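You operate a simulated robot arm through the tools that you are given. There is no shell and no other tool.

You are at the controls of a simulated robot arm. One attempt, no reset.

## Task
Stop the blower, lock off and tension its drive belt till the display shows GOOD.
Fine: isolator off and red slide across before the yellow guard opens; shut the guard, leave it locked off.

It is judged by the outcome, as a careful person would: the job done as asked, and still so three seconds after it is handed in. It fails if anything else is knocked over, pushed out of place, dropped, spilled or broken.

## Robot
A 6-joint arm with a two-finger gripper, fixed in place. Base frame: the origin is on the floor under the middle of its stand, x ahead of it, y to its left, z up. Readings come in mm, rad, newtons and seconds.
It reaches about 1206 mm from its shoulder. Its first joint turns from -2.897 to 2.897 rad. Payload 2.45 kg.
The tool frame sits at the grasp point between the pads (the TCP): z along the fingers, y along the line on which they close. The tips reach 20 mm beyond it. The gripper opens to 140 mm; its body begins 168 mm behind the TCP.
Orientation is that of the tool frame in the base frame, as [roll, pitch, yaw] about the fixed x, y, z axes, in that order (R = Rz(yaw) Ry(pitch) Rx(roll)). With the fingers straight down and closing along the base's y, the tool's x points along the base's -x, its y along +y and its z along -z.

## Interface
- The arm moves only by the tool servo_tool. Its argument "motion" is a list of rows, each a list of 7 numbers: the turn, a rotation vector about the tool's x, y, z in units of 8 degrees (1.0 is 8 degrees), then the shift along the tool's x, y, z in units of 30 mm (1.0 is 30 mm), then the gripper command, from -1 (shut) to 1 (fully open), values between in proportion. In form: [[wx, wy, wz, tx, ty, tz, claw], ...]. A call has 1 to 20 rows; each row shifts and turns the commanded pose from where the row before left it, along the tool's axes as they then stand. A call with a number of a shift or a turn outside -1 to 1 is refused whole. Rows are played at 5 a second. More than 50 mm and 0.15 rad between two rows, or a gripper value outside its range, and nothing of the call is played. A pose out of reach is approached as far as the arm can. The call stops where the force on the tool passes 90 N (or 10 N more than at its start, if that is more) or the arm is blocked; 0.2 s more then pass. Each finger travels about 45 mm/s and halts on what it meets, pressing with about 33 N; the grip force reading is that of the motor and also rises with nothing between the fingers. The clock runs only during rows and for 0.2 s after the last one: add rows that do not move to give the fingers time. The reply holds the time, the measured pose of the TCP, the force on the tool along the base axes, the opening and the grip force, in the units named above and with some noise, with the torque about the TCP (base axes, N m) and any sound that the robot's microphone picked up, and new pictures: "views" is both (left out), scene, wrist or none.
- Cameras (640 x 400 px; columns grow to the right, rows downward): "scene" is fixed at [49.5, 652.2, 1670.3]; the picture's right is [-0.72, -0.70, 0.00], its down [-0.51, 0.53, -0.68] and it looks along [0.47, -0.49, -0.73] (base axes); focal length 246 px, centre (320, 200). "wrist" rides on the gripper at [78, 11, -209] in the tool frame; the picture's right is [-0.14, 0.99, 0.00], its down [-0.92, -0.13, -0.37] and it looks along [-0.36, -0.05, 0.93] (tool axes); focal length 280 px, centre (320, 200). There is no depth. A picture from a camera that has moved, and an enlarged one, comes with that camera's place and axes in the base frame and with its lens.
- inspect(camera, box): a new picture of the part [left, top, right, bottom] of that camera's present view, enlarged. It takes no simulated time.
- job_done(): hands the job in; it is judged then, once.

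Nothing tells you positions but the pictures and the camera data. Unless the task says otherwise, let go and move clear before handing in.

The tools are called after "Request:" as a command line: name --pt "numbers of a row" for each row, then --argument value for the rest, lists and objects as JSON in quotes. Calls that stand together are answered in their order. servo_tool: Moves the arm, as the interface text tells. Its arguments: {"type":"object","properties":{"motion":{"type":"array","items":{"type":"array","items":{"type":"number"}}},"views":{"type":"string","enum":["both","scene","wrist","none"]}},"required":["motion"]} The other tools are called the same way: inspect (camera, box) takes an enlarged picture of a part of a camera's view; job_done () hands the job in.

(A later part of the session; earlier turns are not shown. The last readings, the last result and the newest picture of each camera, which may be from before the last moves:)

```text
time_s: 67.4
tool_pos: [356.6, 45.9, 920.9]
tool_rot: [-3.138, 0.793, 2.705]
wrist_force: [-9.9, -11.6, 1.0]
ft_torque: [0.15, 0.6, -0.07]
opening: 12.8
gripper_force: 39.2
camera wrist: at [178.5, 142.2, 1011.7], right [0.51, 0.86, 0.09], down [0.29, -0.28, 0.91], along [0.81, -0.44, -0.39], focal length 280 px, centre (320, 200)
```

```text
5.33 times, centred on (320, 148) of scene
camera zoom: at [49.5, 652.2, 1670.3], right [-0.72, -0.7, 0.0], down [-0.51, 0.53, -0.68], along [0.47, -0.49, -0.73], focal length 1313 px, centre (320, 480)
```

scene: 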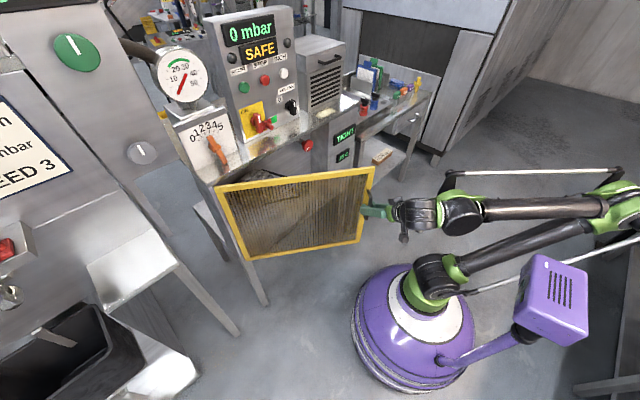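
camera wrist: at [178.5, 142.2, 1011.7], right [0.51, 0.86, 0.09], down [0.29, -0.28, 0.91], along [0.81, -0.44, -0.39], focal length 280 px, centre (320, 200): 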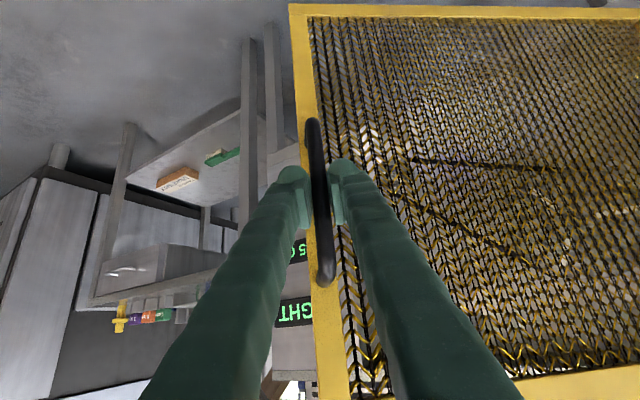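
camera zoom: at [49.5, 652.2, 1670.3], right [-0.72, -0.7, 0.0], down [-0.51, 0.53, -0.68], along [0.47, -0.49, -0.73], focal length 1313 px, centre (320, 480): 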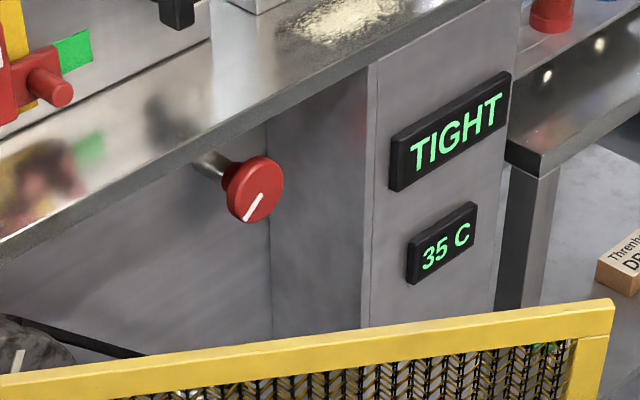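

The tensioner is a red knob with a white mark, and the belt display still says TIGHT. I'll open the guard another ~10°.

Request:
servo_tool --pt "0 0 0 0.363 0.18 -0.363 -0.95" --pt "0 0 0 0.363 0.183 -0.363 -0.95" --pt "0 0 0 0.363 0.183 -0.363 -0.95" --pt "0 0 0 0.345 0.205 -0.345 -0.95" --pt "0 0 0 0.345 0.205 -0.345 -0.95" --pt "0 0 0 0.345 0.205 -0.345 -0.95"

```text
time_s: 68.8
tool_pos: [288.5, 114.7, 917.4]
tool_rot: [-3.138, 0.792, 2.705]
wrist_force: [-21.3, -18.1, 11.8]
ft_torque: [0.05, 0.62, -0.14]
opening: 12.6
gripper_force: 39.3
camera wrist: at [109.5, 210.9, 1008.2], right [0.51, 0.86, 0.09], down [0.29, -0.28, 0.91], along [0.81, -0.44, -0.39], focal length 280 px, centre (320, 200)
```

scene: 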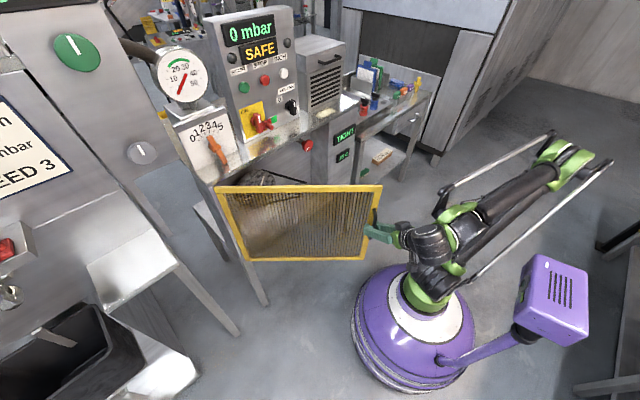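
wrist: 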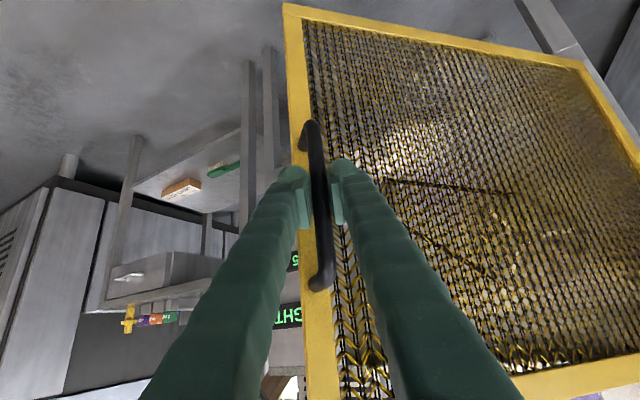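

Door at ~45°. I want about 60° for arm clearance, so I'll continue in small steps.

Request:
servo_tool --pt "0 0 0 0.32 0.23 -0.331 -0.95" --pt "0 0 0 0.325 0.242 -0.331 -0.95" --pt "0 0 0 0.331 0.242 -0.331 -0.95"

```text
time_s: 69.6
tool_pos: [261.2, 151.6, 916.7]
tool_rot: [-3.14, 0.791, 2.705]
wrist_force: [-31.0, -22.3, 16.1]
ft_torque: [-0.09, 0.61, -0.18]
opening: 12.6
gripper_force: 39.4
camera wrist: at [81.2, 247.9, 1007.7], right [0.51, 0.86, 0.09], down [0.29, -0.28, 0.91], along [0.81, -0.44, -0.39], focal length 280 px, centre (320, 200)
```

scene: 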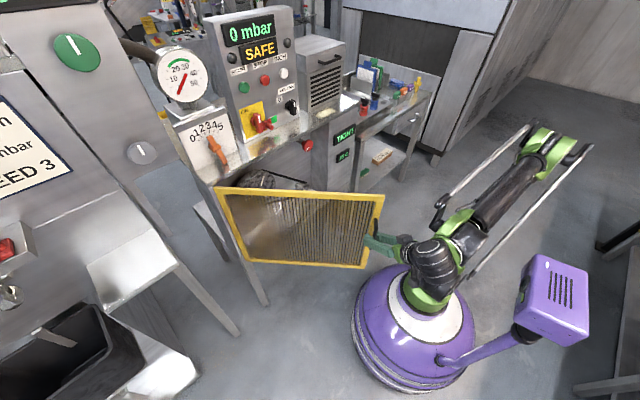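
wrist: 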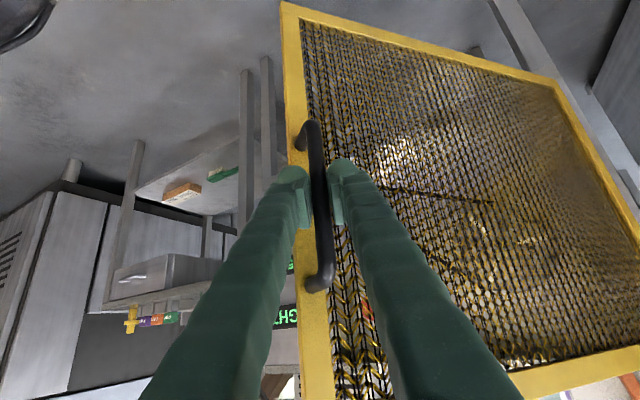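

Request:
servo_tool --pt "0 0 0 0.31 0.23 -0.335 -0.95" --pt "0 0 0 0.32 0.257 -0.335 -0.95" --pt "0 0 0 0.331 0.257 -0.331 -0.95" --pt "0 0 0 0.3 0.31 -0.31 -0.95" --pt "0 0 0 0.3 0.32 -0.3 -0.95" --pt "0 0 0 0.3 0.32 -0.3 -0.95"

```text
time_s: 71.0
tool_pos: [212.6, 234.2, 918.3]
tool_rot: [-3.137, 0.792, 2.705]
wrist_force: [3.6, 1.1, -22.2]
ft_torque: [0.26, 0.41, 0.04]
opening: 12.4
gripper_force: 39.0
camera wrist: at [33.2, 330.2, 1009.4], right [0.51, 0.86, 0.09], down [0.3, -0.28, 0.91], along [0.81, -0.44, -0.39], focal length 280 px, centre (320, 200)
```

scene: 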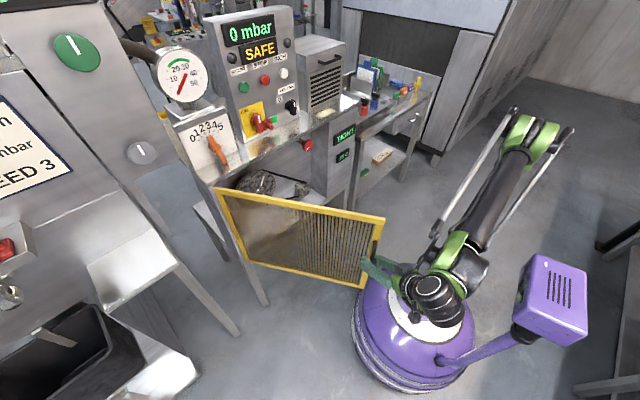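
wrist: 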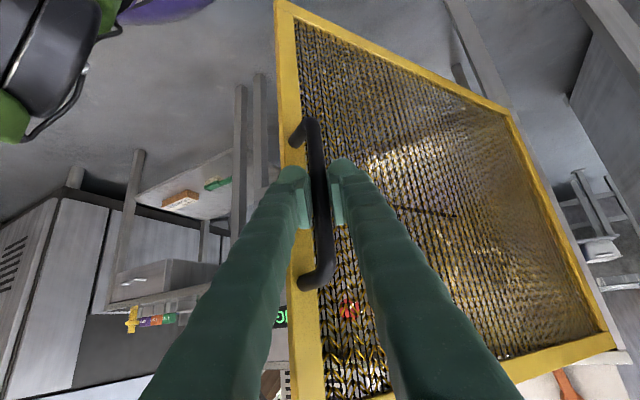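

Guard at about 60° open. Now I'll release the handle and retreat along the tool axis, watching that the guard stays put.

Request:
servo_tool --pt "0 0 0 0 0 0 -0.7" --pt "0 0 0 0 0 0 -0.4" --pt "0 0 0 0 0 0 -0.4" --pt "0 0 0 0 0 -0.4 -0.4" --pt "0 0 0 0 0 -0.6 -0.4" --pt "0 0 0 0 0 -0.8 -0.4" --pt "0 0 0 0 0 -0.8 -0.4" --pt "0 0 0 0 0 -0.6 -0.4" --pt "0 0 0 0 0 0 -0.4"

```text
time_s: 73.0
tool_pos: [156.2, 264.1, 984.8]
tool_rot: [-3.14, 0.786, 2.705]
wrist_force: [-0.3, -0.3, -0.1]
ft_torque: [-0.01, 0.01, 0.03]
opening: 42.0
gripper_force: 0.0
out of reach, approached as far as the arm can: row 8
camera wrist: at [-23.0, 359.3, 1076.8], right [0.51, 0.86, 0.1], down [0.3, -0.28, 0.91], along [0.81, -0.43, -0.4], focal length 280 px, centre (320, 200)
```

scene: 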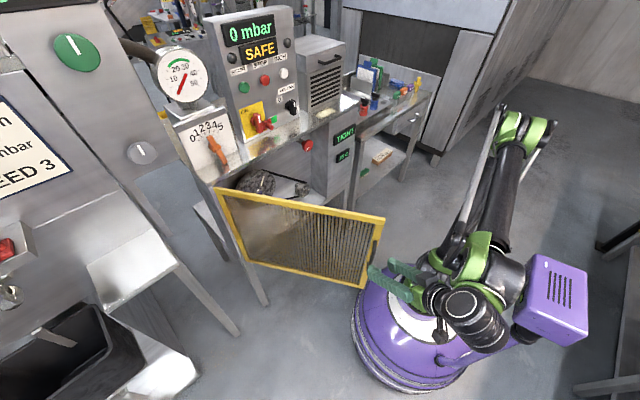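
wrist: 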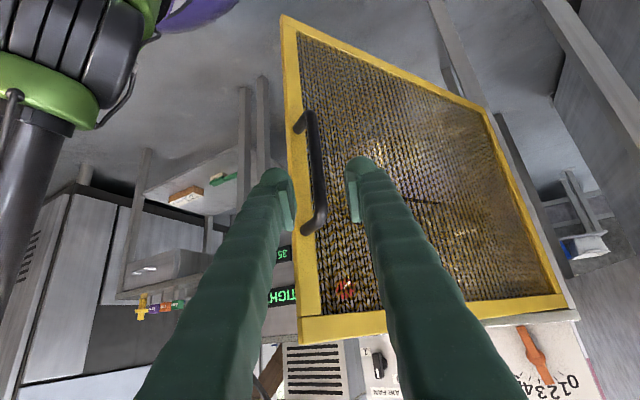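

The guard stays open. Raising the gripper above the guard's top edge before crossing to the inside.

Request:
servo_tool --pt "0 0 0 -0.6 0 -0.6 -0.4" --pt "0 0 0 -0.6 0 -0.6 -0.4" --pt "0 0 0 -0.6 0 -0.6 -0.4" --pt "0 0 0 -0.6 0 -0.6 -0.4" --pt "0 0 0 -0.6 0 -0.6 -0.4" --pt "0 0 0 -0.6 0 -0.6 -0.4" --pt "0 0 0 -0.6 0 -0.6 -0.4" --pt "0 0 0 -0.6 0 -0.6 -0.4"

```text
time_s: 74.8
tool_pos: [157.0, 264.2, 1187.5]
tool_rot: [-3.138, 0.787, 2.705]
wrist_force: [0.1, 0.2, 1.0]
ft_torque: [0.0, 0.02, 0.01]
opening: 42.1
gripper_force: 0.1
camera wrist: at [-21.8, 360.4, 1279.9], right [0.51, 0.86, 0.1], down [0.3, -0.28, 0.91], along [0.81, -0.43, -0.4], focal length 280 px, centre (320, 200)
```

scene: 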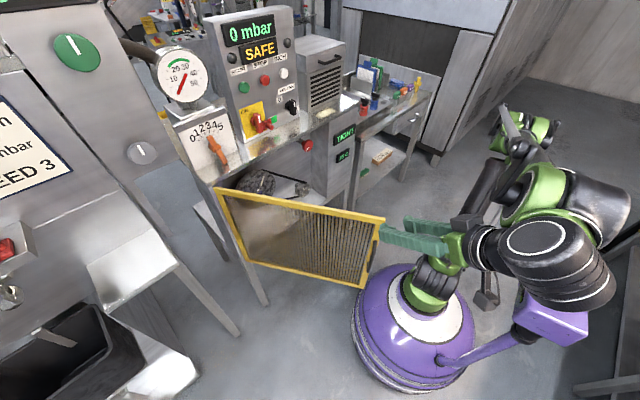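
wrist: 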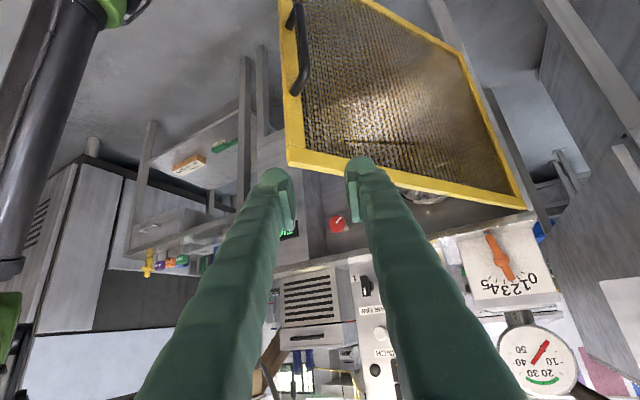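

Clear of the guard's top. Moving over it toward the inside, staying high.

Request:
servo_tool --pt "0 0 0 -0.84 -0.2 0.84 -0.4" --pt "0 0 0 -0.84 -0.2 0.84 -0.4" --pt "0 0 0 -0.84 -0.23 0.84 -0.4" --pt "0 0 0 -0.84 -0.23 0.84 -0.4" --pt "0 0 0 -0.84 -0.23 0.84 -0.4" --pt "0 0 0 -0.84 -0.23 0.84 -0.4" --pt "0 0 0 -0.84 -0.23 0.84 -0.4" --pt "0 0 0 -0.84 -0.23 0.84 -0.4" --pt "0 0 0 -0.84 -0.23 0.84 -0.4" --pt "0 0 0 -0.84 -0.23 0.84 -0.4" --pt "0 0 0 0 0 0 -0.4"

Request:
inspect --camera "wrist" --box '[160, 60, 480, 260]'

Request:
inspect --camera "scene" --box '[230, 125, 370, 215]'

```text
time_s: 77.2
tool_pos: [451.0, 53.2, 1192.1]
tool_rot: [-3.135, 0.791, 2.707]
wrist_force: [0.7, 0.3, -0.1]
ft_torque: [-0.02, -0.01, 0.02]
opening: 41.9
gripper_force: 0.0
camera wrist: at [272.1, 149.5, 1282.0], right [0.51, 0.86, 0.09], down [0.3, -0.28, 0.91], along [0.81, -0.44, -0.39], focal length 280 px, centre (320, 200)
```

scene: 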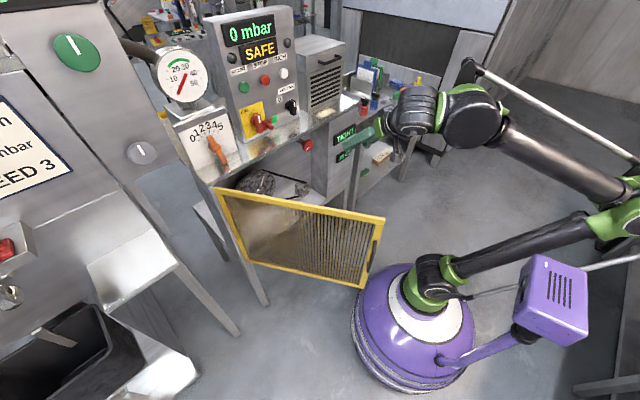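
wrist: 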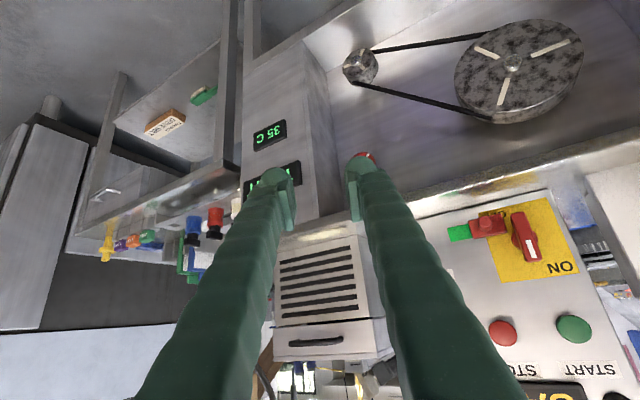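

```text
2.00 times, centred on (320, 160) of wrist
camera zoom: at [272.1, 149.5, 1282.0], right [0.51, 0.86, 0.09], down [0.3, -0.28, 0.91], along [0.81, -0.44, -0.39], focal length 561 px, centre (320, 280)
```

zoom: 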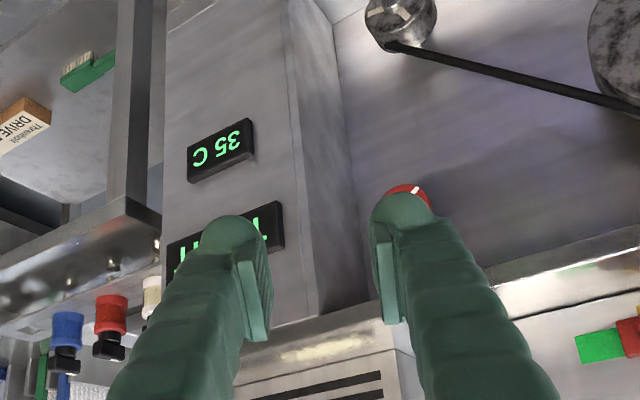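

```text
4.44 times, centred on (300, 170) of scene
camera zoom: at [49.5, 652.2, 1670.3], right [-0.72, -0.7, 0.0], down [-0.51, 0.53, -0.68], along [0.47, -0.49, -0.73], focal length 1094 px, centre (409, 333)
```

zoom: 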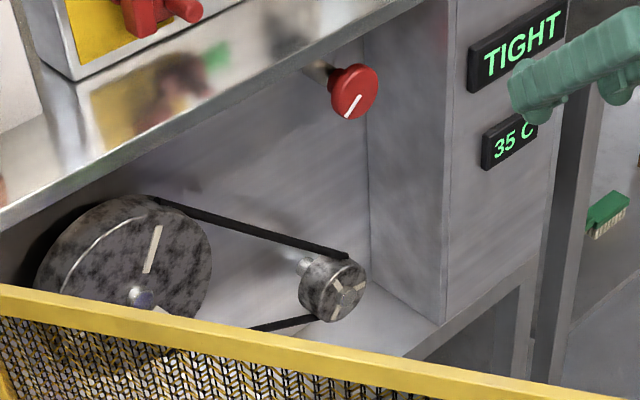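

The belt, pulleys and red tensioner knob (≈ (752, 2, 1003)) are visible; display still TIGHT. I'll level the tool and lower it in front of the knob.

Request:
servo_tool --pt "0 -1 0 0 0 0 -0.4" --pt "0 -1 0 0 0 0 -0.2" --pt "0 -1 0 0 0 0 0" --pt "0 -1 0 0 0 0 0.2" --pt "0 -1 0 0 0 0 0.3" --pt "0 -0.65 0 0 0 0 0.3" --pt "0 0 0 0 0 0 0.3" --views "none"

```text
time_s: 78.8
tool_pos: [450.0, 52.4, 1191.4]
tool_rot: [-0.357, 1.559, -0.794]
wrist_force: [0.0, 0.1, 0.0]
ft_torque: [0.02, 0.04, -0.02]
opening: 90.9
gripper_force: 0.0
```

Request:
servo_tool --pt "0 0 0 0 0.04 0.9 0.3" --pt "0 0 0 0 0.04 0.9 0.3" --pt "0 0 0 0 0.04 0.9 0.3" --pt "0 0 0 0 0.04 0.9 0.3" --pt "0 0 0 0 0.04 0.9 0.3" --pt "0 0 0 0 0.04 0.9 0.3" --pt "-0.83 0 0 0 0 0 0.3" --pt "-0.83 0 0 0 0 0 0.3" --pt "-0.4 0 0 0 0 0 0.3" --pt "0 0 0 0 0 0 0.3"

```text
time_s: 81.0
tool_pos: [599.2, -9.9, 1193.1]
tool_rot: [-0.727, 1.56, -0.876]
wrist_force: [0.2, -0.8, -0.6]
ft_torque: [-0.03, 0.0, 0.0]
opening: 91.2
gripper_force: 0.1
camera wrist: at [394.9, 31.0, 1112.6], right [0.15, 0.98, 0.13], down [-0.39, -0.06, 0.92], along [0.91, -0.19, 0.37], focal length 280 px, centre (320, 200)
```

scene: 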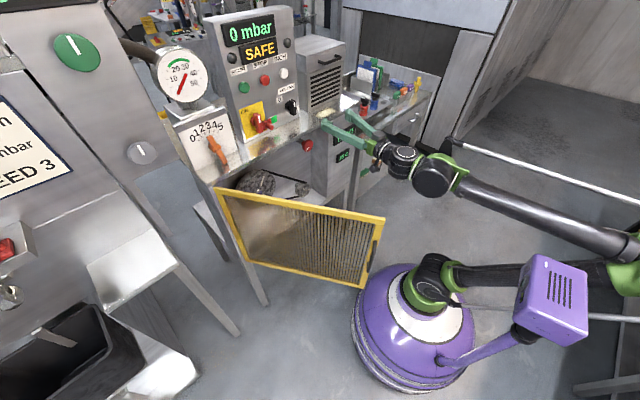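
wrist: 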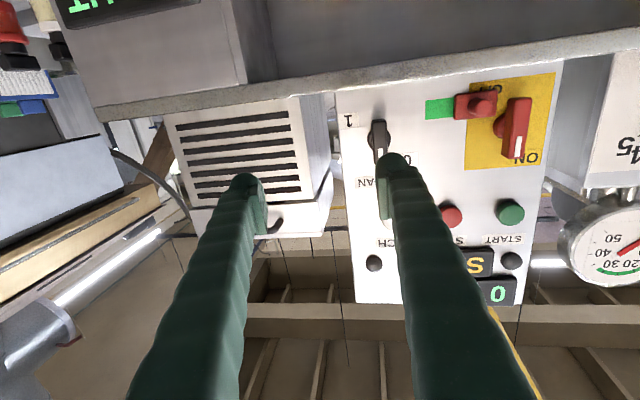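

Now lowering to the knob's height in front of the opening.

Request:
servo_tool --pt "0 0 0 0.9 0 0 0.3" --pt "0 0 0 0.9 0 0 0.3" --pt "0 0 0 0.9 0 0 0.3" --pt "0 0 0 0.9 0 0 0.3" --pt "0 0 0 0.9 0 0 0.3" --pt "0 0 0 0.9 0 0 0.3" --pt "0 0 0 0.7 0 0 0.3" --pt "0 0 0 0 0 0 0.3"

```text
time_s: 82.8
tool_pos: [599.6, -12.0, 1008.9]
tool_rot: [-0.701, 1.56, -0.853]
wrist_force: [-0.4, -0.4, -0.1]
ft_torque: [0.0, -0.01, 0.01]
opening: 91.2
gripper_force: 0.1
camera wrist: at [395.4, 28.6, 928.4], right [0.15, 0.98, 0.13], down [-0.39, -0.06, 0.92], along [0.91, -0.19, 0.37], focal length 280 px, centre (320, 200)
```

scene: 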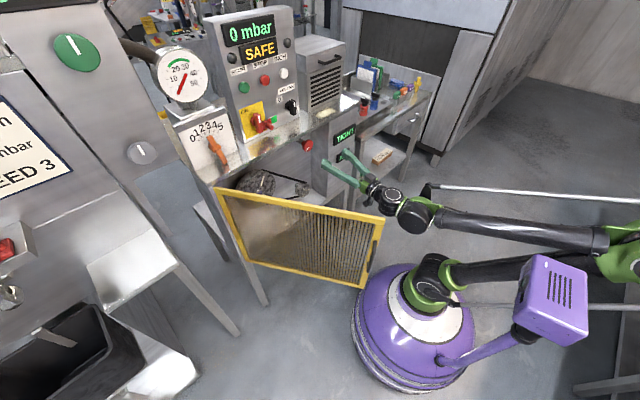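
wrist: 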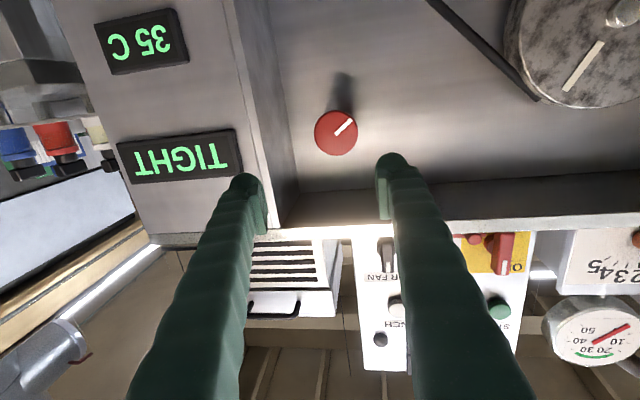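

The knob is at roughly (774, −16, 990), about 57 mm across. I'll straighten the heading and move closer to refine its position.

Request:
servo_tool --pt "-0.55 0 0 0 0 0 0.3" --pt "-0.5 0 0 0 0 0 0.3" --pt "0 0 0 0.3 -0.05 0.6 0.3" --pt "0 0 0 0.3 -0.05 0.6 0.3" --pt "0 0 0 0 0 0 0.3" --views "wrist"

Request:
inspect --camera "wrist" --box '[240, 60, 400, 160]'

Request:
inspect --camera "scene" --box '[290, 130, 330, 155]'

```text
time_s: 84.0
tool_pos: [637.2, -16.1, 992.9]
tool_rot: [-0.862, 1.559, -0.868]
wrist_force: [-0.2, 0.1, -0.4]
ft_torque: [-0.02, 0.01, 0.0]
opening: 91.1
gripper_force: 0.2
camera wrist: at [428.3, -5.1, 912.4], right [0.0, 0.99, 0.13], down [-0.38, -0.12, 0.92], along [0.93, -0.05, 0.37], focal length 280 px, centre (320, 200)
```

wrist: 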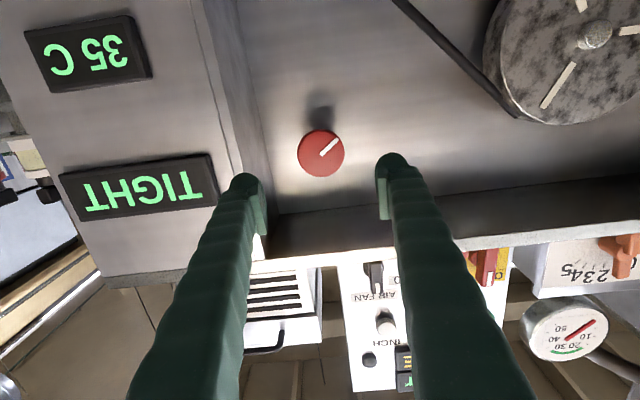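

```text
4.00 times, centred on (320, 110) of wrist
camera zoom: at [428.3, -5.1, 912.4], right [0.0, 0.99, 0.13], down [-0.38, -0.12, 0.92], along [0.93, -0.05, 0.37], focal length 1122 px, centre (320, 560)
```

zoom: 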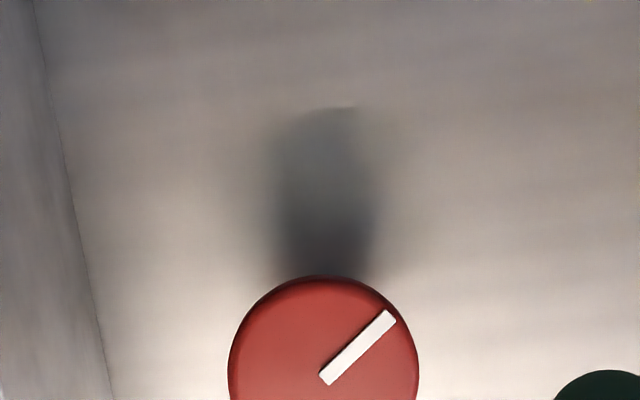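

```text
16.00 times, centred on (310, 142) of scene
camera zoom: at [49.5, 652.2, 1670.3], right [-0.72, -0.7, 0.0], down [-0.51, 0.53, -0.68], along [0.47, -0.49, -0.73], focal length 3938 px, centre (480, 1120)
```

zoom: 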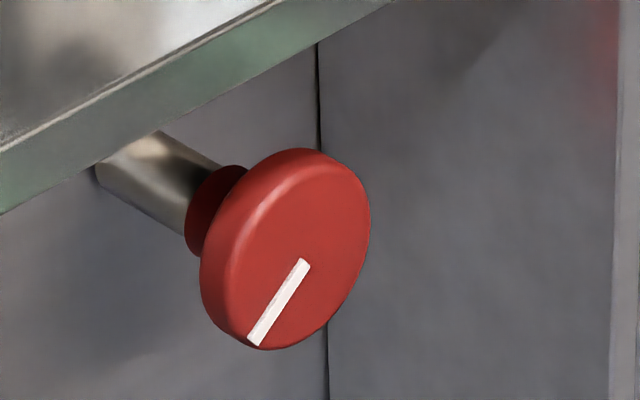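

The tensioner knob's face centre is at about (763, −14, 992), 57 mm diameter, pointer at lower-left. Advancing with open fingers and closing on it.

Request:
servo_tool --pt "0 0 0 0.02 0.03 0.9 0.3" --pt "0 0 0 0 0.03 0.9 0.3" --pt "0 0 0 0 0 0.9 0.3" --pt "0 0 0 0 0 0.8 0.3" --pt "0 0 0 0 0 0.6 0.3" --pt "0 0 0 0 0 0.27 0.3" --pt "0 0 0 0 0 0 0.3"

```text
time_s: 85.6
tool_pos: [769.5, -14.7, 990.9]
tool_rot: [-0.885, 1.561, -0.888]
wrist_force: [-0.4, 0.2, 0.3]
ft_torque: [0.01, 0.0, 0.01]
opening: 91.1
gripper_force: 0.0
camera wrist: at [561.3, -4.2, 911.7], right [0.0, 0.99, 0.13], down [-0.38, -0.12, 0.92], along [0.93, -0.05, 0.37], focal length 280 px, centre (320, 200)
```

scene: 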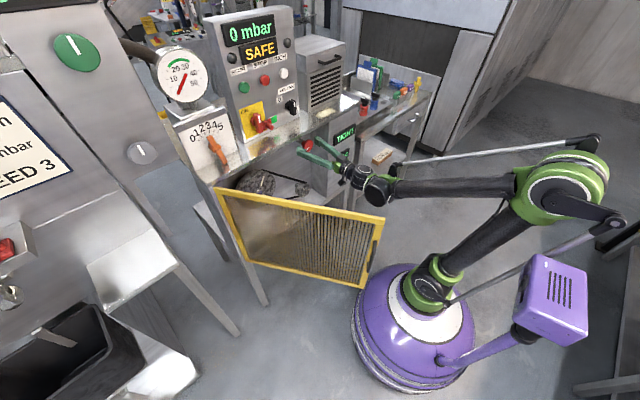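
wrist: 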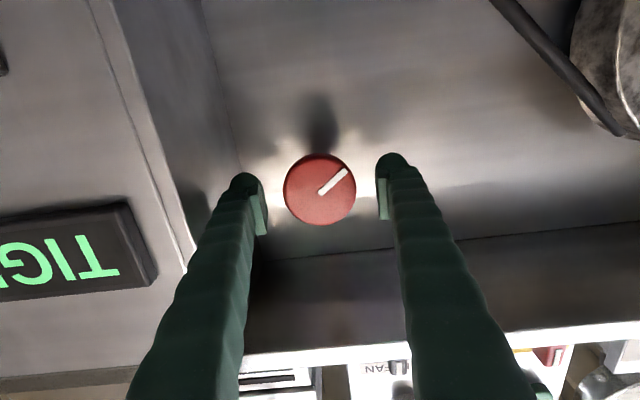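

The knob's face is right at the TCP plane; I'll go 8 mm deeper, slightly lower, and close.

Request:
servo_tool --pt "0 0 0 0.08 0 0.27 0.3" --pt "0 0 0 0 0 0 0.2" --pt "0 0 0 0 0 0 0" --pt "0 0 0 0 0 0 -0.2" --pt "0 0 0 0 0 0 -0.35" --pt "0 0 0 0 0 0 -0.35"

```text
time_s: 87.0
tool_pos: [777.0, -14.9, 990.1]
tool_rot: [-0.881, 1.559, -0.886]
wrist_force: [1.8, -5.1, 0.4]
ft_torque: [0.01, 0.04, 0.09]
opening: 58.3
gripper_force: 44.9
camera wrist: at [569.4, -4.2, 910.1], right [0.01, 0.99, 0.13], down [-0.38, -0.12, 0.92], along [0.93, -0.05, 0.37], focal length 280 px, centre (320, 200)
```

scene: 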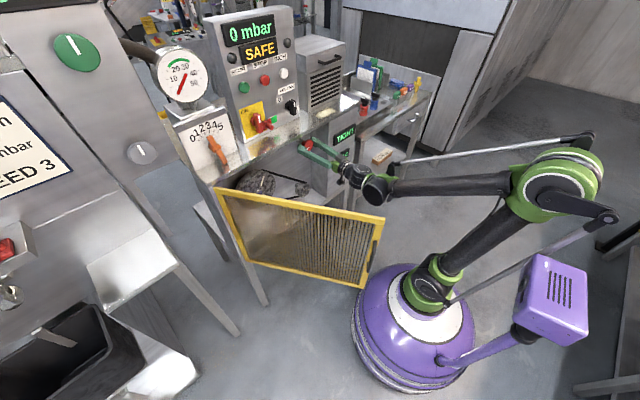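
wrist: 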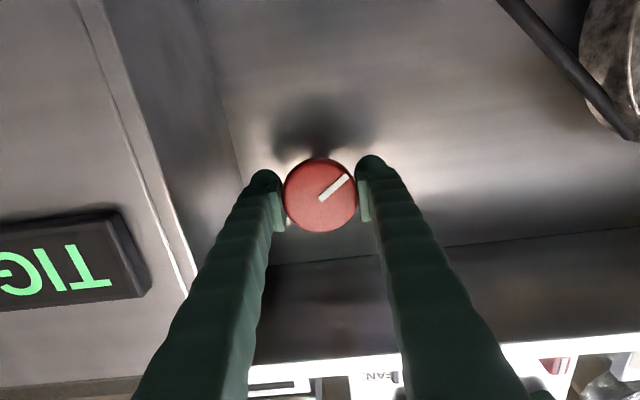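

Knob gripped (58 mm). Trying a small counter-clockwise (loosening) turn.

Request:
servo_tool --pt "0 0 -0.5 0 0 0 -0.4" --pt "0 0 -0.5 0 0 0 -0.4" --pt "0 0 -0.5 0 0 0 -0.4" --pt "0 0 0 0 0 0 -0.4" --views "wrist"

Request:
inspect --camera "scene" --box '[290, 120, 370, 170]'

```text
time_s: 88.0
tool_pos: [777.7, -14.2, 989.3]
tool_rot: [-1.543, 1.354, -1.552]
wrist_force: [10.3, -8.1, 5.2]
ft_torque: [-0.02, 0.02, 0.06]
opening: 58.4
gripper_force: 45.3
camera wrist: at [569.2, -20.7, 909.7], right [0.01, 1.0, -0.08], down [-0.37, 0.08, 0.92], along [0.93, 0.02, 0.37], focal length 280 px, centre (320, 200)
```

wrist: 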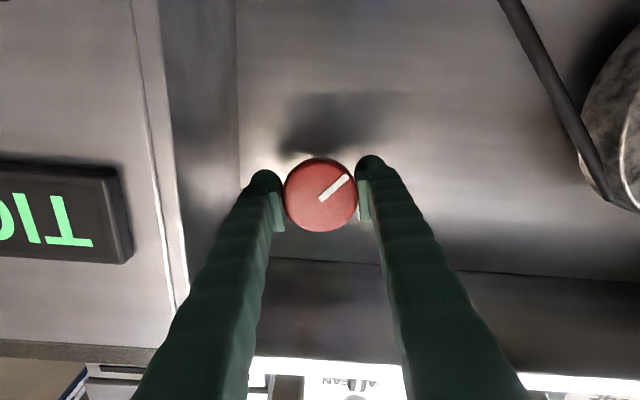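

```text
8.00 times, centred on (330, 145) of scene
camera zoom: at [49.5, 652.2, 1670.3], right [-0.72, -0.7, 0.0], down [-0.51, 0.53, -0.68], along [0.47, -0.49, -0.73], focal length 1969 px, centre (240, 640)
```

zoom: 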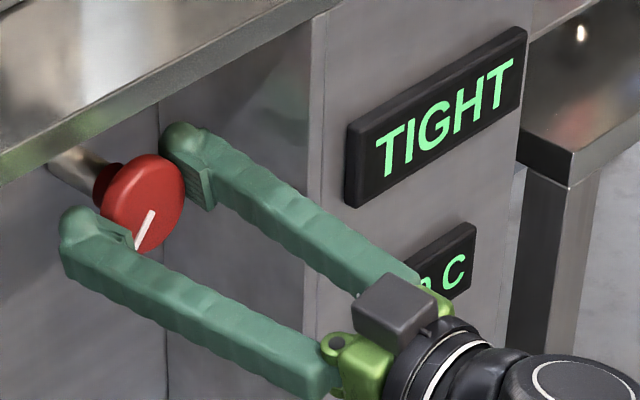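

The knob turns with the gripper at negligible torque. Continuing counter-clockwise while watching the display.

Request:
servo_tool --pt "0 0 -0.6 0 0 0 -0.4" --pt "0 0 -0.6 0 0 0 -0.4" --pt "0 0 -0.6 0 0 0 -0.4" --pt "0 0 -0.6 0 0 0 -0.4" --pt "0 0 0 0 0 0 -0.4" --views "wrist"

Request:
inspect --camera "scene" --box '[290, 120, 370, 170]'

```text
time_s: 89.2
tool_pos: [777.5, -14.7, 990.2]
tool_rot: [-1.56, 1.019, -1.567]
wrist_force: [20.5, -22.7, 27.3]
ft_torque: [-0.01, 0.54, 0.57]
opening: 58.2
gripper_force: 45.0
camera wrist: at [568.9, -46.2, 915.9], right [0.01, 0.92, -0.4], down [-0.37, 0.38, 0.85], along [0.93, 0.14, 0.34], focal length 280 px, centre (320, 200)
```

wrist: 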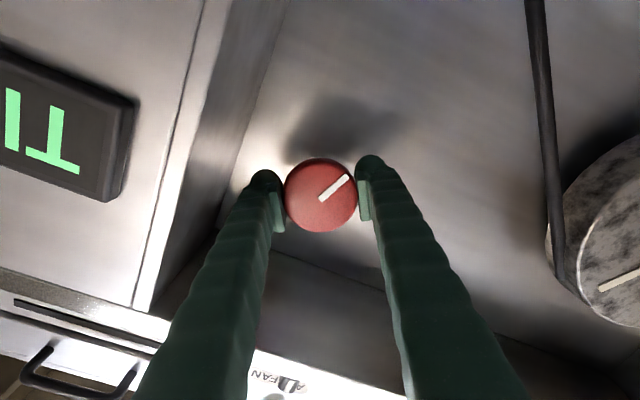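

```text
8.00 times, centred on (330, 145) of scene
camera zoom: at [49.5, 652.2, 1670.3], right [-0.72, -0.7, 0.0], down [-0.51, 0.53, -0.68], along [0.47, -0.49, -0.73], focal length 1969 px, centre (240, 640)
```

zoom: 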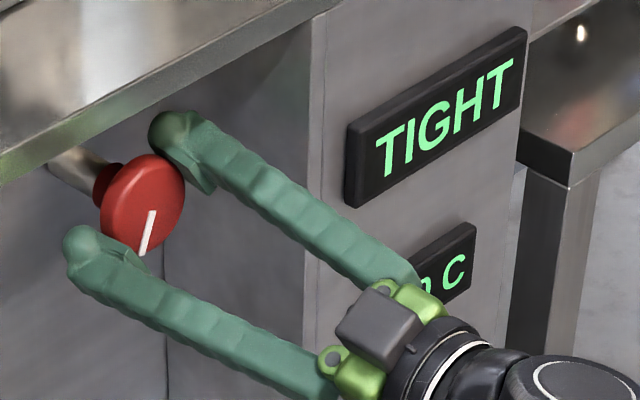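

Still TIGHT after ~31°. I'll relieve the side load and continue.

Request:
servo_tool --pt "0 0 -0.6 -0.017 -0.06 0 -0.4" --pt "0 0 -0.6 0 0 0 -0.4" --pt "0 0 -0.6 0 0 0 -0.4" --pt "0 0 -0.6 0 0 0 -0.4" --pt "0 0 0 0 0 0 -0.4" --views "none"

Request:
inspect --camera "scene" --box '[290, 120, 370, 170]'

```text
time_s: 90.4
tool_pos: [777.4, -15.3, 989.9]
tool_rot: [-1.564, 0.681, -1.572]
wrist_force: [10.8, -12.4, -15.1]
ft_torque: [0.02, 0.07, 0.04]
opening: 58.0
gripper_force: 45.0
```

```text
8.00 times, centred on (330, 145) of scene
camera zoom: at [49.5, 652.2, 1670.3], right [-0.72, -0.7, 0.0], down [-0.51, 0.53, -0.68], along [0.47, -0.49, -0.73], focal length 1969 px, centre (240, 640)
```

zoom: 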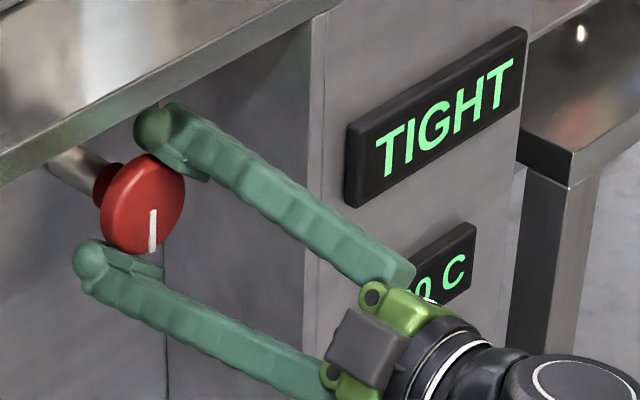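

Request:
servo_tool --pt "0 0 -0.6 0 0 0 -0.4" --pt "0 0 -0.6 0 0 0 -0.4" --pt "0 0 -0.6 0 0 0 -0.4" --pt "0 0 -0.6 0 0 0 -0.4" --pt "0 0 0 0 0 0 -0.4" --views "none"

Request:
inspect --camera "scene" --box '[290, 120, 370, 170]'

```text
time_s: 91.6
tool_pos: [776.8, -14.8, 989.6]
tool_rot: [-1.566, 0.347, -1.573]
wrist_force: [-0.8, -8.3, -25.8]
ft_torque: [0.02, 0.08, 0.2]
opening: 58.0
gripper_force: 45.0
```

```text
8.00 times, centred on (330, 145) of scene
camera zoom: at [49.5, 652.2, 1670.3], right [-0.72, -0.7, 0.0], down [-0.51, 0.53, -0.68], along [0.47, -0.49, -0.73], focal length 1969 px, centre (240, 640)
```

zoom: 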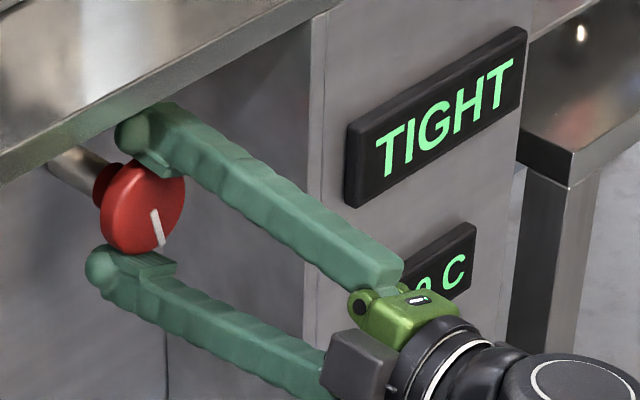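

Request:
servo_tool --pt "0 0 -0.6 0 0.03 0 -0.4" --pt "0 0 -0.6 0 0.03 0 -0.4" --pt "0 0 -0.6 0 0 0 -0.4" --pt "0 0 -0.6 0 0 0 -0.4" --pt "0 0 0 0 0 0 -0.4" --views "none"

Request:
inspect --camera "scene" --box '[290, 120, 370, 170]'

```text
time_s: 92.8
tool_pos: [777.3, -14.2, 990.2]
tool_rot: [-1.572, 0.013, -1.581]
wrist_force: [13.7, -8.5, 25.1]
ft_torque: [-0.05, 0.02, 0.11]
opening: 57.9
gripper_force: 45.0
```

```text
8.00 times, centred on (330, 145) of scene
camera zoom: at [49.5, 652.2, 1670.3], right [-0.72, -0.7, 0.0], down [-0.51, 0.53, -0.68], along [0.47, -0.49, -0.73], focal length 1969 px, centre (240, 640)
```

zoom: 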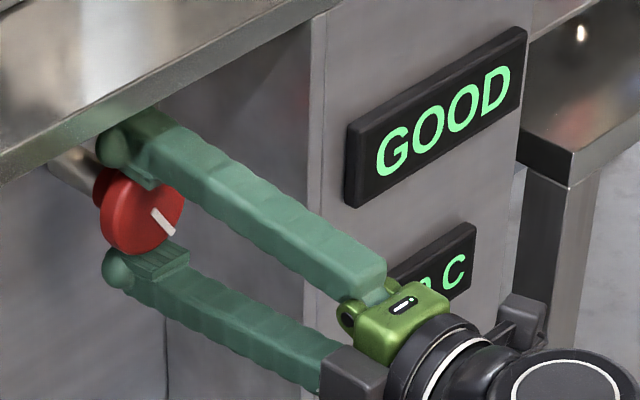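

The display now reads GOOD. I'll nudge a few degrees further to make sure I'm not right at the edge of the band.

Request:
servo_tool --pt "0 0 -0.4 0 0 0 -0.4" --pt "0 0 -0.4 0 0 0 -0.4" --pt "0 0 0 0 0 0 -0.4" --pt "0 0 0 0 0 0 -0.4" --pt "0 0 0 0 0 0 -0.4" --views "wrist"

Request:
inspect --camera "scene" --box '[290, 120, 370, 170]'

```text
time_s: 94.0
tool_pos: [776.7, -14.7, 990.2]
tool_rot: [-1.574, -0.097, -1.581]
wrist_force: [32.0, -8.8, 40.2]
ft_torque: [-0.02, 0.34, -0.04]
opening: 58.3
gripper_force: 44.7
camera wrist: at [567.2, -92.0, 987.1], right [0.0, 0.04, -1.0], down [-0.36, 0.93, 0.04], along [0.93, 0.36, 0.01], focal length 280 px, centre (320, 200)
```

wrist: 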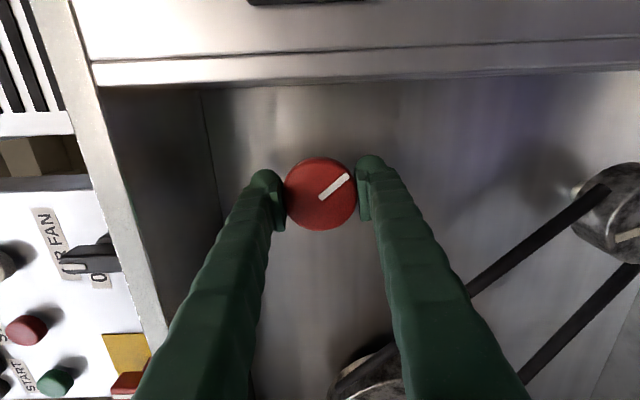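

```text
8.00 times, centred on (330, 145) of scene
camera zoom: at [49.5, 652.2, 1670.3], right [-0.72, -0.7, 0.0], down [-0.51, 0.53, -0.68], along [0.47, -0.49, -0.73], focal length 1969 px, centre (240, 640)
```

zoom: 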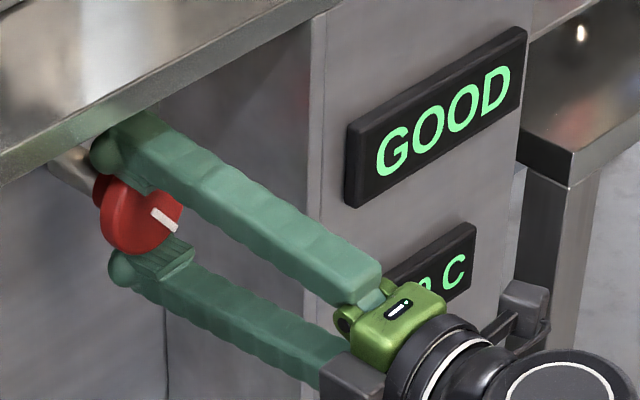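

Still GOOD with margin. I'll relieve the side load, open the fingers and back straight out.

Request:
servo_tool --pt "0 0 0 0 -0.05 0 -0.4" --pt "0 0 0 0 0 0 -0.1" --pt "0 0 0 0 0 0 0.1" --pt "0 0 0 0 0 0 0.2" --pt "0 0 0 0 0 -0.5 0.2" --pt "0 0 0 0 0 -0.9 0.2" --pt "0 0 0 0 0 -0.9 0.2" --pt "0 0 0 0 0 -0.9 0.2" --pt "0 0 0 0 0 -0.9 0.2" --pt "0 0 0 0 0 0 0.2"

Request:
inspect --camera "scene" --box '[290, 110, 370, 170]'

```text
time_s: 96.2
tool_pos: [654.7, -11.7, 988.9]
tool_rot: [-1.574, -0.096, -1.582]
wrist_force: [-1.0, -0.1, 0.2]
ft_torque: [0.02, 0.01, -0.01]
opening: 84.1
gripper_force: 0.1
camera wrist: at [445.4, -89.2, 986.2], right [0.0, 0.04, -1.0], down [-0.36, 0.93, 0.04], along [0.93, 0.36, 0.01], focal length 280 px, centre (320, 200)
```

scene: 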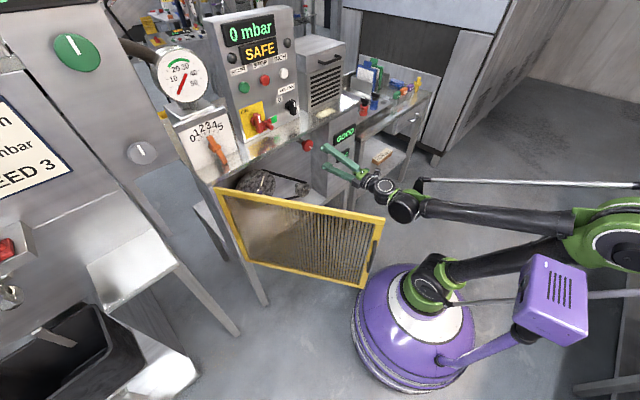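
wrist: 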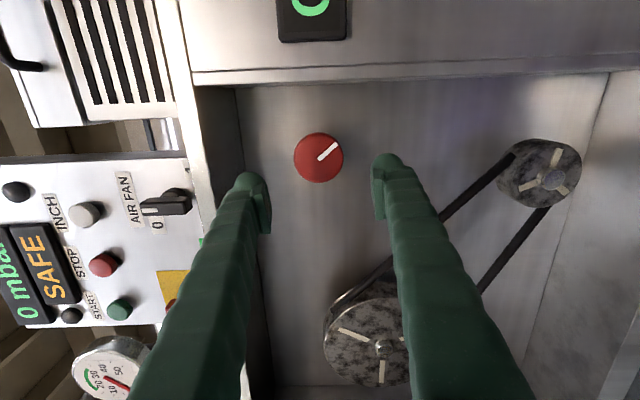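

```text
6.67 times, centred on (330, 140) of scene
camera zoom: at [49.5, 652.2, 1670.3], right [-0.72, -0.7, 0.0], down [-0.51, 0.53, -0.68], along [0.47, -0.49, -0.73], focal length 1641 px, centre (253, 600)
```

zoom: 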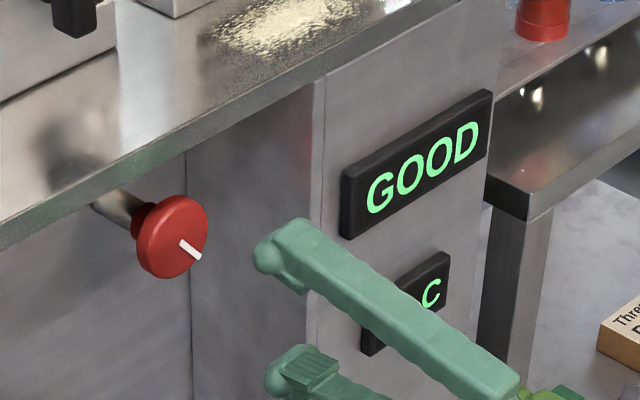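

GOOD holds with the knob released. Now to close the guard: I'll back out, roll the gripper back, rise, and retrace my path to the handle on the outside.

Request:
servo_tool --pt "0 0 1 0 0 -0.6 -0.1" --pt "0 0 1 0 0 -0.6 -0.4" --pt "0 0 1 0 0 -0.6 -0.4" --pt "0 0 1 0 0 0 -0.4" --pt "0 0 1 0 0 0 -0.4" --pt "0 0 1 0 0 0 -0.4" --pt "0 0 1 0 0 0 -0.4" --pt "0 0 1 0 0 0 -0.4" --pt "0 0 1 0 0 0 -0.4" --pt "0 0 1 0 0 0 -0.4" --pt "0 0 1 0 0 0 -0.4" --pt "0 0 0.94 0 0 0 -0.4" --pt "0 0 0 0 0 0 -0.4"

```text
time_s: 99.0
tool_pos: [600.0, -13.8, 989.1]
tool_rot: [-0.083, 1.564, -0.089]
wrist_force: [-0.4, 0.6, 0.0]
ft_torque: [-0.03, 0.02, -0.01]
opening: 41.8
gripper_force: 0.1
camera wrist: at [391.6, -2.4, 910.3], right [0.0, 0.99, 0.14], down [-0.38, -0.13, 0.92], along [0.93, -0.06, 0.37], focal length 280 px, centre (320, 200)
```

scene: 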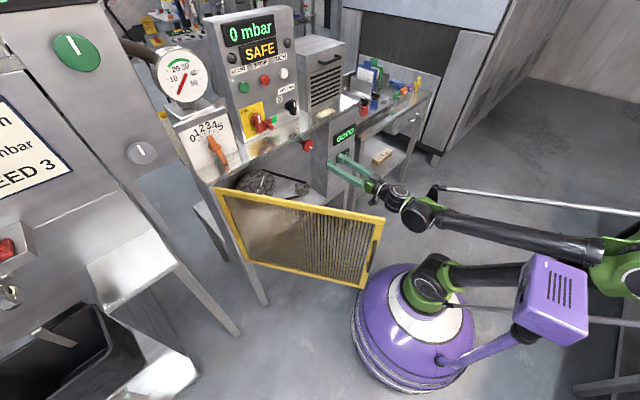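
wrist: 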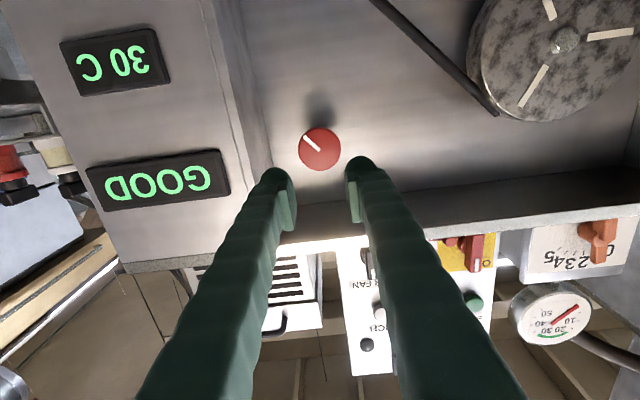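

GOOD at 30 °C. Now heading slightly −y, rising, then heading to −25° and retracing.

Request:
servo_tool --pt "0.55 0 0 0 0 0 -0.4" --pt "0.55 0 0 0 0 0 -0.4" --pt "0 0 0 -0.85 0 0 -0.4" --pt "0 0 0 -0.85 0 0 -0.4" --pt "0 0 0 -0.85 0 0 -0.4" --pt "0 0 0 -0.85 0 0 -0.4" --pt "0 0 0 -0.85 0 0 -0.4" --pt "0 0 0 -0.85 0 0 -0.4" --pt "0 0 0 -0.85 0 0 -0.4" --pt "0 0 0 -0.85 0 0 -0.4" --pt "0.7 0 0 0 0 0 -0.4" --pt "0.7 0 0 0 0 0 -0.4" --pt "0.65 0 0 0 0 0 -0.4" --pt "0 0 0 0 0 0 -0.4" --views "scene"

```text
time_s: 102.0
tool_pos: [599.0, -13.1, 1193.6]
tool_rot: [0.163, 1.563, -0.283]
wrist_force: [-0.6, 0.3, 0.9]
ft_torque: [-0.01, -0.03, -0.02]
opening: 42.0
gripper_force: 0.0
```

scene: 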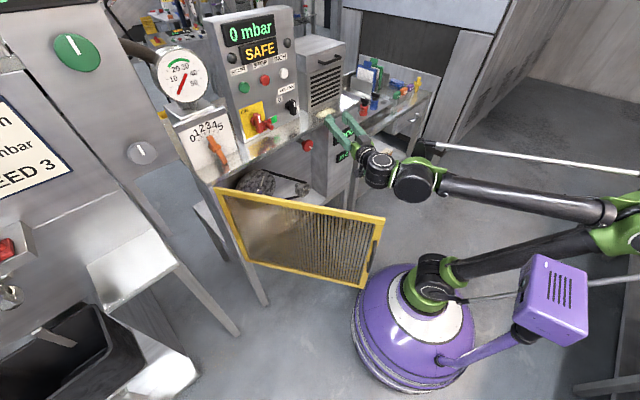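

Request:
servo_tool --pt "0 0 0 0 -0.04 -0.9 -0.4" --pt "0 0 0 0 -0.04 -0.9 -0.4" --pt "0 0 0 0 -0.04 -0.9 -0.4" --pt "0 0 0 0 -0.04 -0.9 -0.4" --pt "0 0 0 0 -0.04 -0.9 -0.4" --pt "0 0 0 0 -0.04 -0.9 -0.4" --pt "0 1 0 0 0 0 -0.4" --pt "0 1 0 0 0 0 -0.4" --pt "0 1 0 0 0 0 -0.4" --pt "0 1 0 0 0 0 -0.4" --pt "0 1 0 0 0 0 -0.4" --pt "0 0.62 0 0 0 0 -0.4" --pt "0 0 0 0 0 0 -0.4" --views "scene"

```text
time_s: 104.8
tool_pos: [447.9, 49.3, 1193.7]
tool_rot: [3.141, 0.791, 2.694]
wrist_force: [0.6, 0.6, -0.4]
ft_torque: [-0.03, 0.01, -0.01]
opening: 42.1
gripper_force: 0.1
```

scene: 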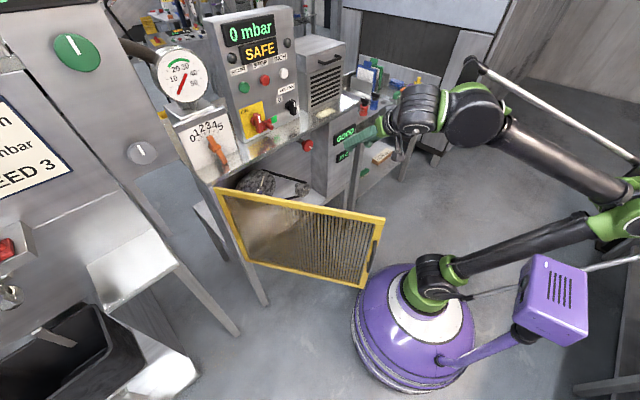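

Request:
servo_tool --pt "0 0 0 0.837 0.225 -0.837 -0.4" --pt "0 0 0 0.837 0.225 -0.837 -0.4" --pt "0 0 0 0.837 0.225 -0.837 -0.4" --pt "0 0 0 0.837 0.225 -0.837 -0.4" --pt "0 0 0 0.837 0.225 -0.837 -0.4" --pt "0 0 0 0.837 0.225 -0.837 -0.4" --pt "0 0 0 0.837 0.225 -0.837 -0.4" --pt "0 0 0 0.837 0.225 -0.837 -0.4" --pt "0 0 0 0.837 0.225 -0.837 -0.4" --pt "0 0 0 0.837 0.225 -0.837 -0.4" --pt "0 0 0 0 0 0 -0.4" --views "wrist"

```text
time_s: 107.2
tool_pos: [158.6, 266.6, 1192.0]
tool_rot: [3.138, 0.79, 2.697]
wrist_force: [-0.9, 0.3, 0.7]
ft_torque: [-0.01, 0.01, 0.02]
opening: 41.8
gripper_force: 0.1
camera wrist: at [-20.0, 363.0, 1281.9], right [0.51, 0.85, 0.1], down [0.29, -0.28, 0.91], along [0.81, -0.44, -0.39], focal length 280 px, centre (320, 200)
```

wrist: 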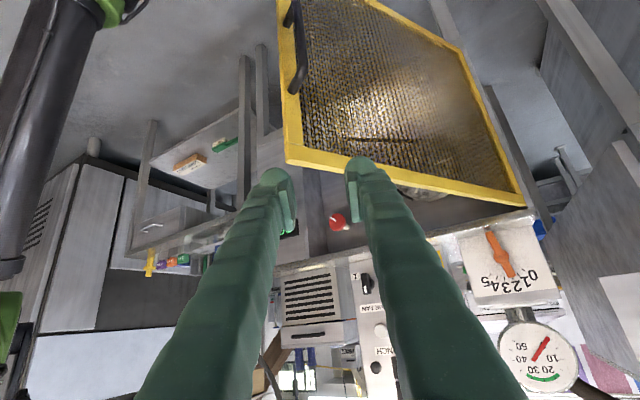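

Request:
servo_tool --pt "0 0 0 0.61 0 0.61 -0.4" --pt "0 0 0 0.61 0 0.61 -0.4" --pt "0 0 0 0.61 0 0.61 -0.4" --pt "0 0 0 0.61 0 0.61 -0.4" --pt "0 0 0 0.61 0 0.61 -0.4" --pt "0 0 0 0.61 0 0.61 -0.4" --pt "0 0 0 0.61 0 0.61 -0.4" --pt "0 0 0 0.61 0 0.61 -0.4" --pt "0 0 0 0 0 0 -0.4" --views "both"

```text
time_s: 109.2
tool_pos: [159.1, 261.6, 982.9]
tool_rot: [3.138, 0.791, 2.696]
wrist_force: [0.2, 0.9, 0.4]
ft_torque: [0.0, -0.03, -0.01]
opening: 41.9
gripper_force: 0.0
camera wrist: at [-19.9, 358.1, 1074.2], right [0.51, 0.85, 0.1], down [0.29, -0.28, 0.91], along [0.81, -0.44, -0.4], focal length 280 px, centre (320, 200)
```

scene: 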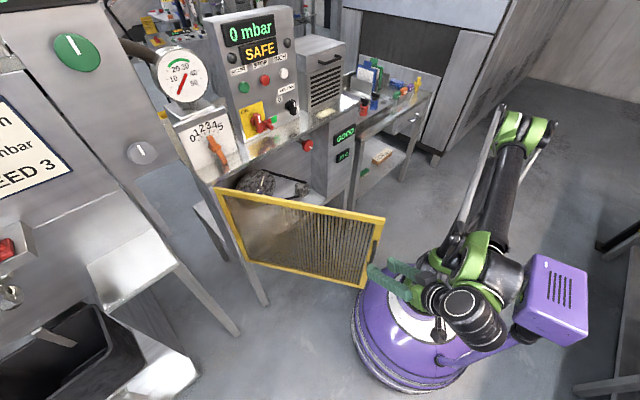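
wrist: 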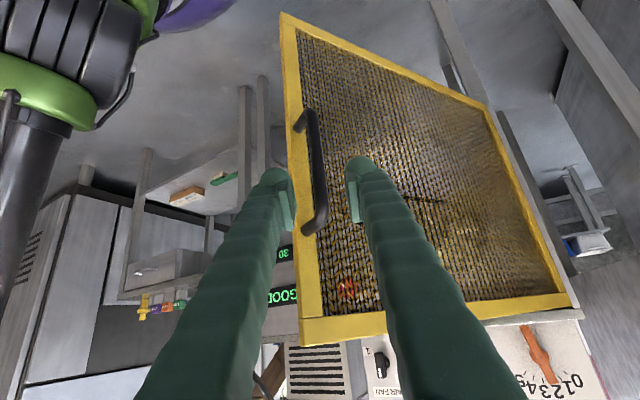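

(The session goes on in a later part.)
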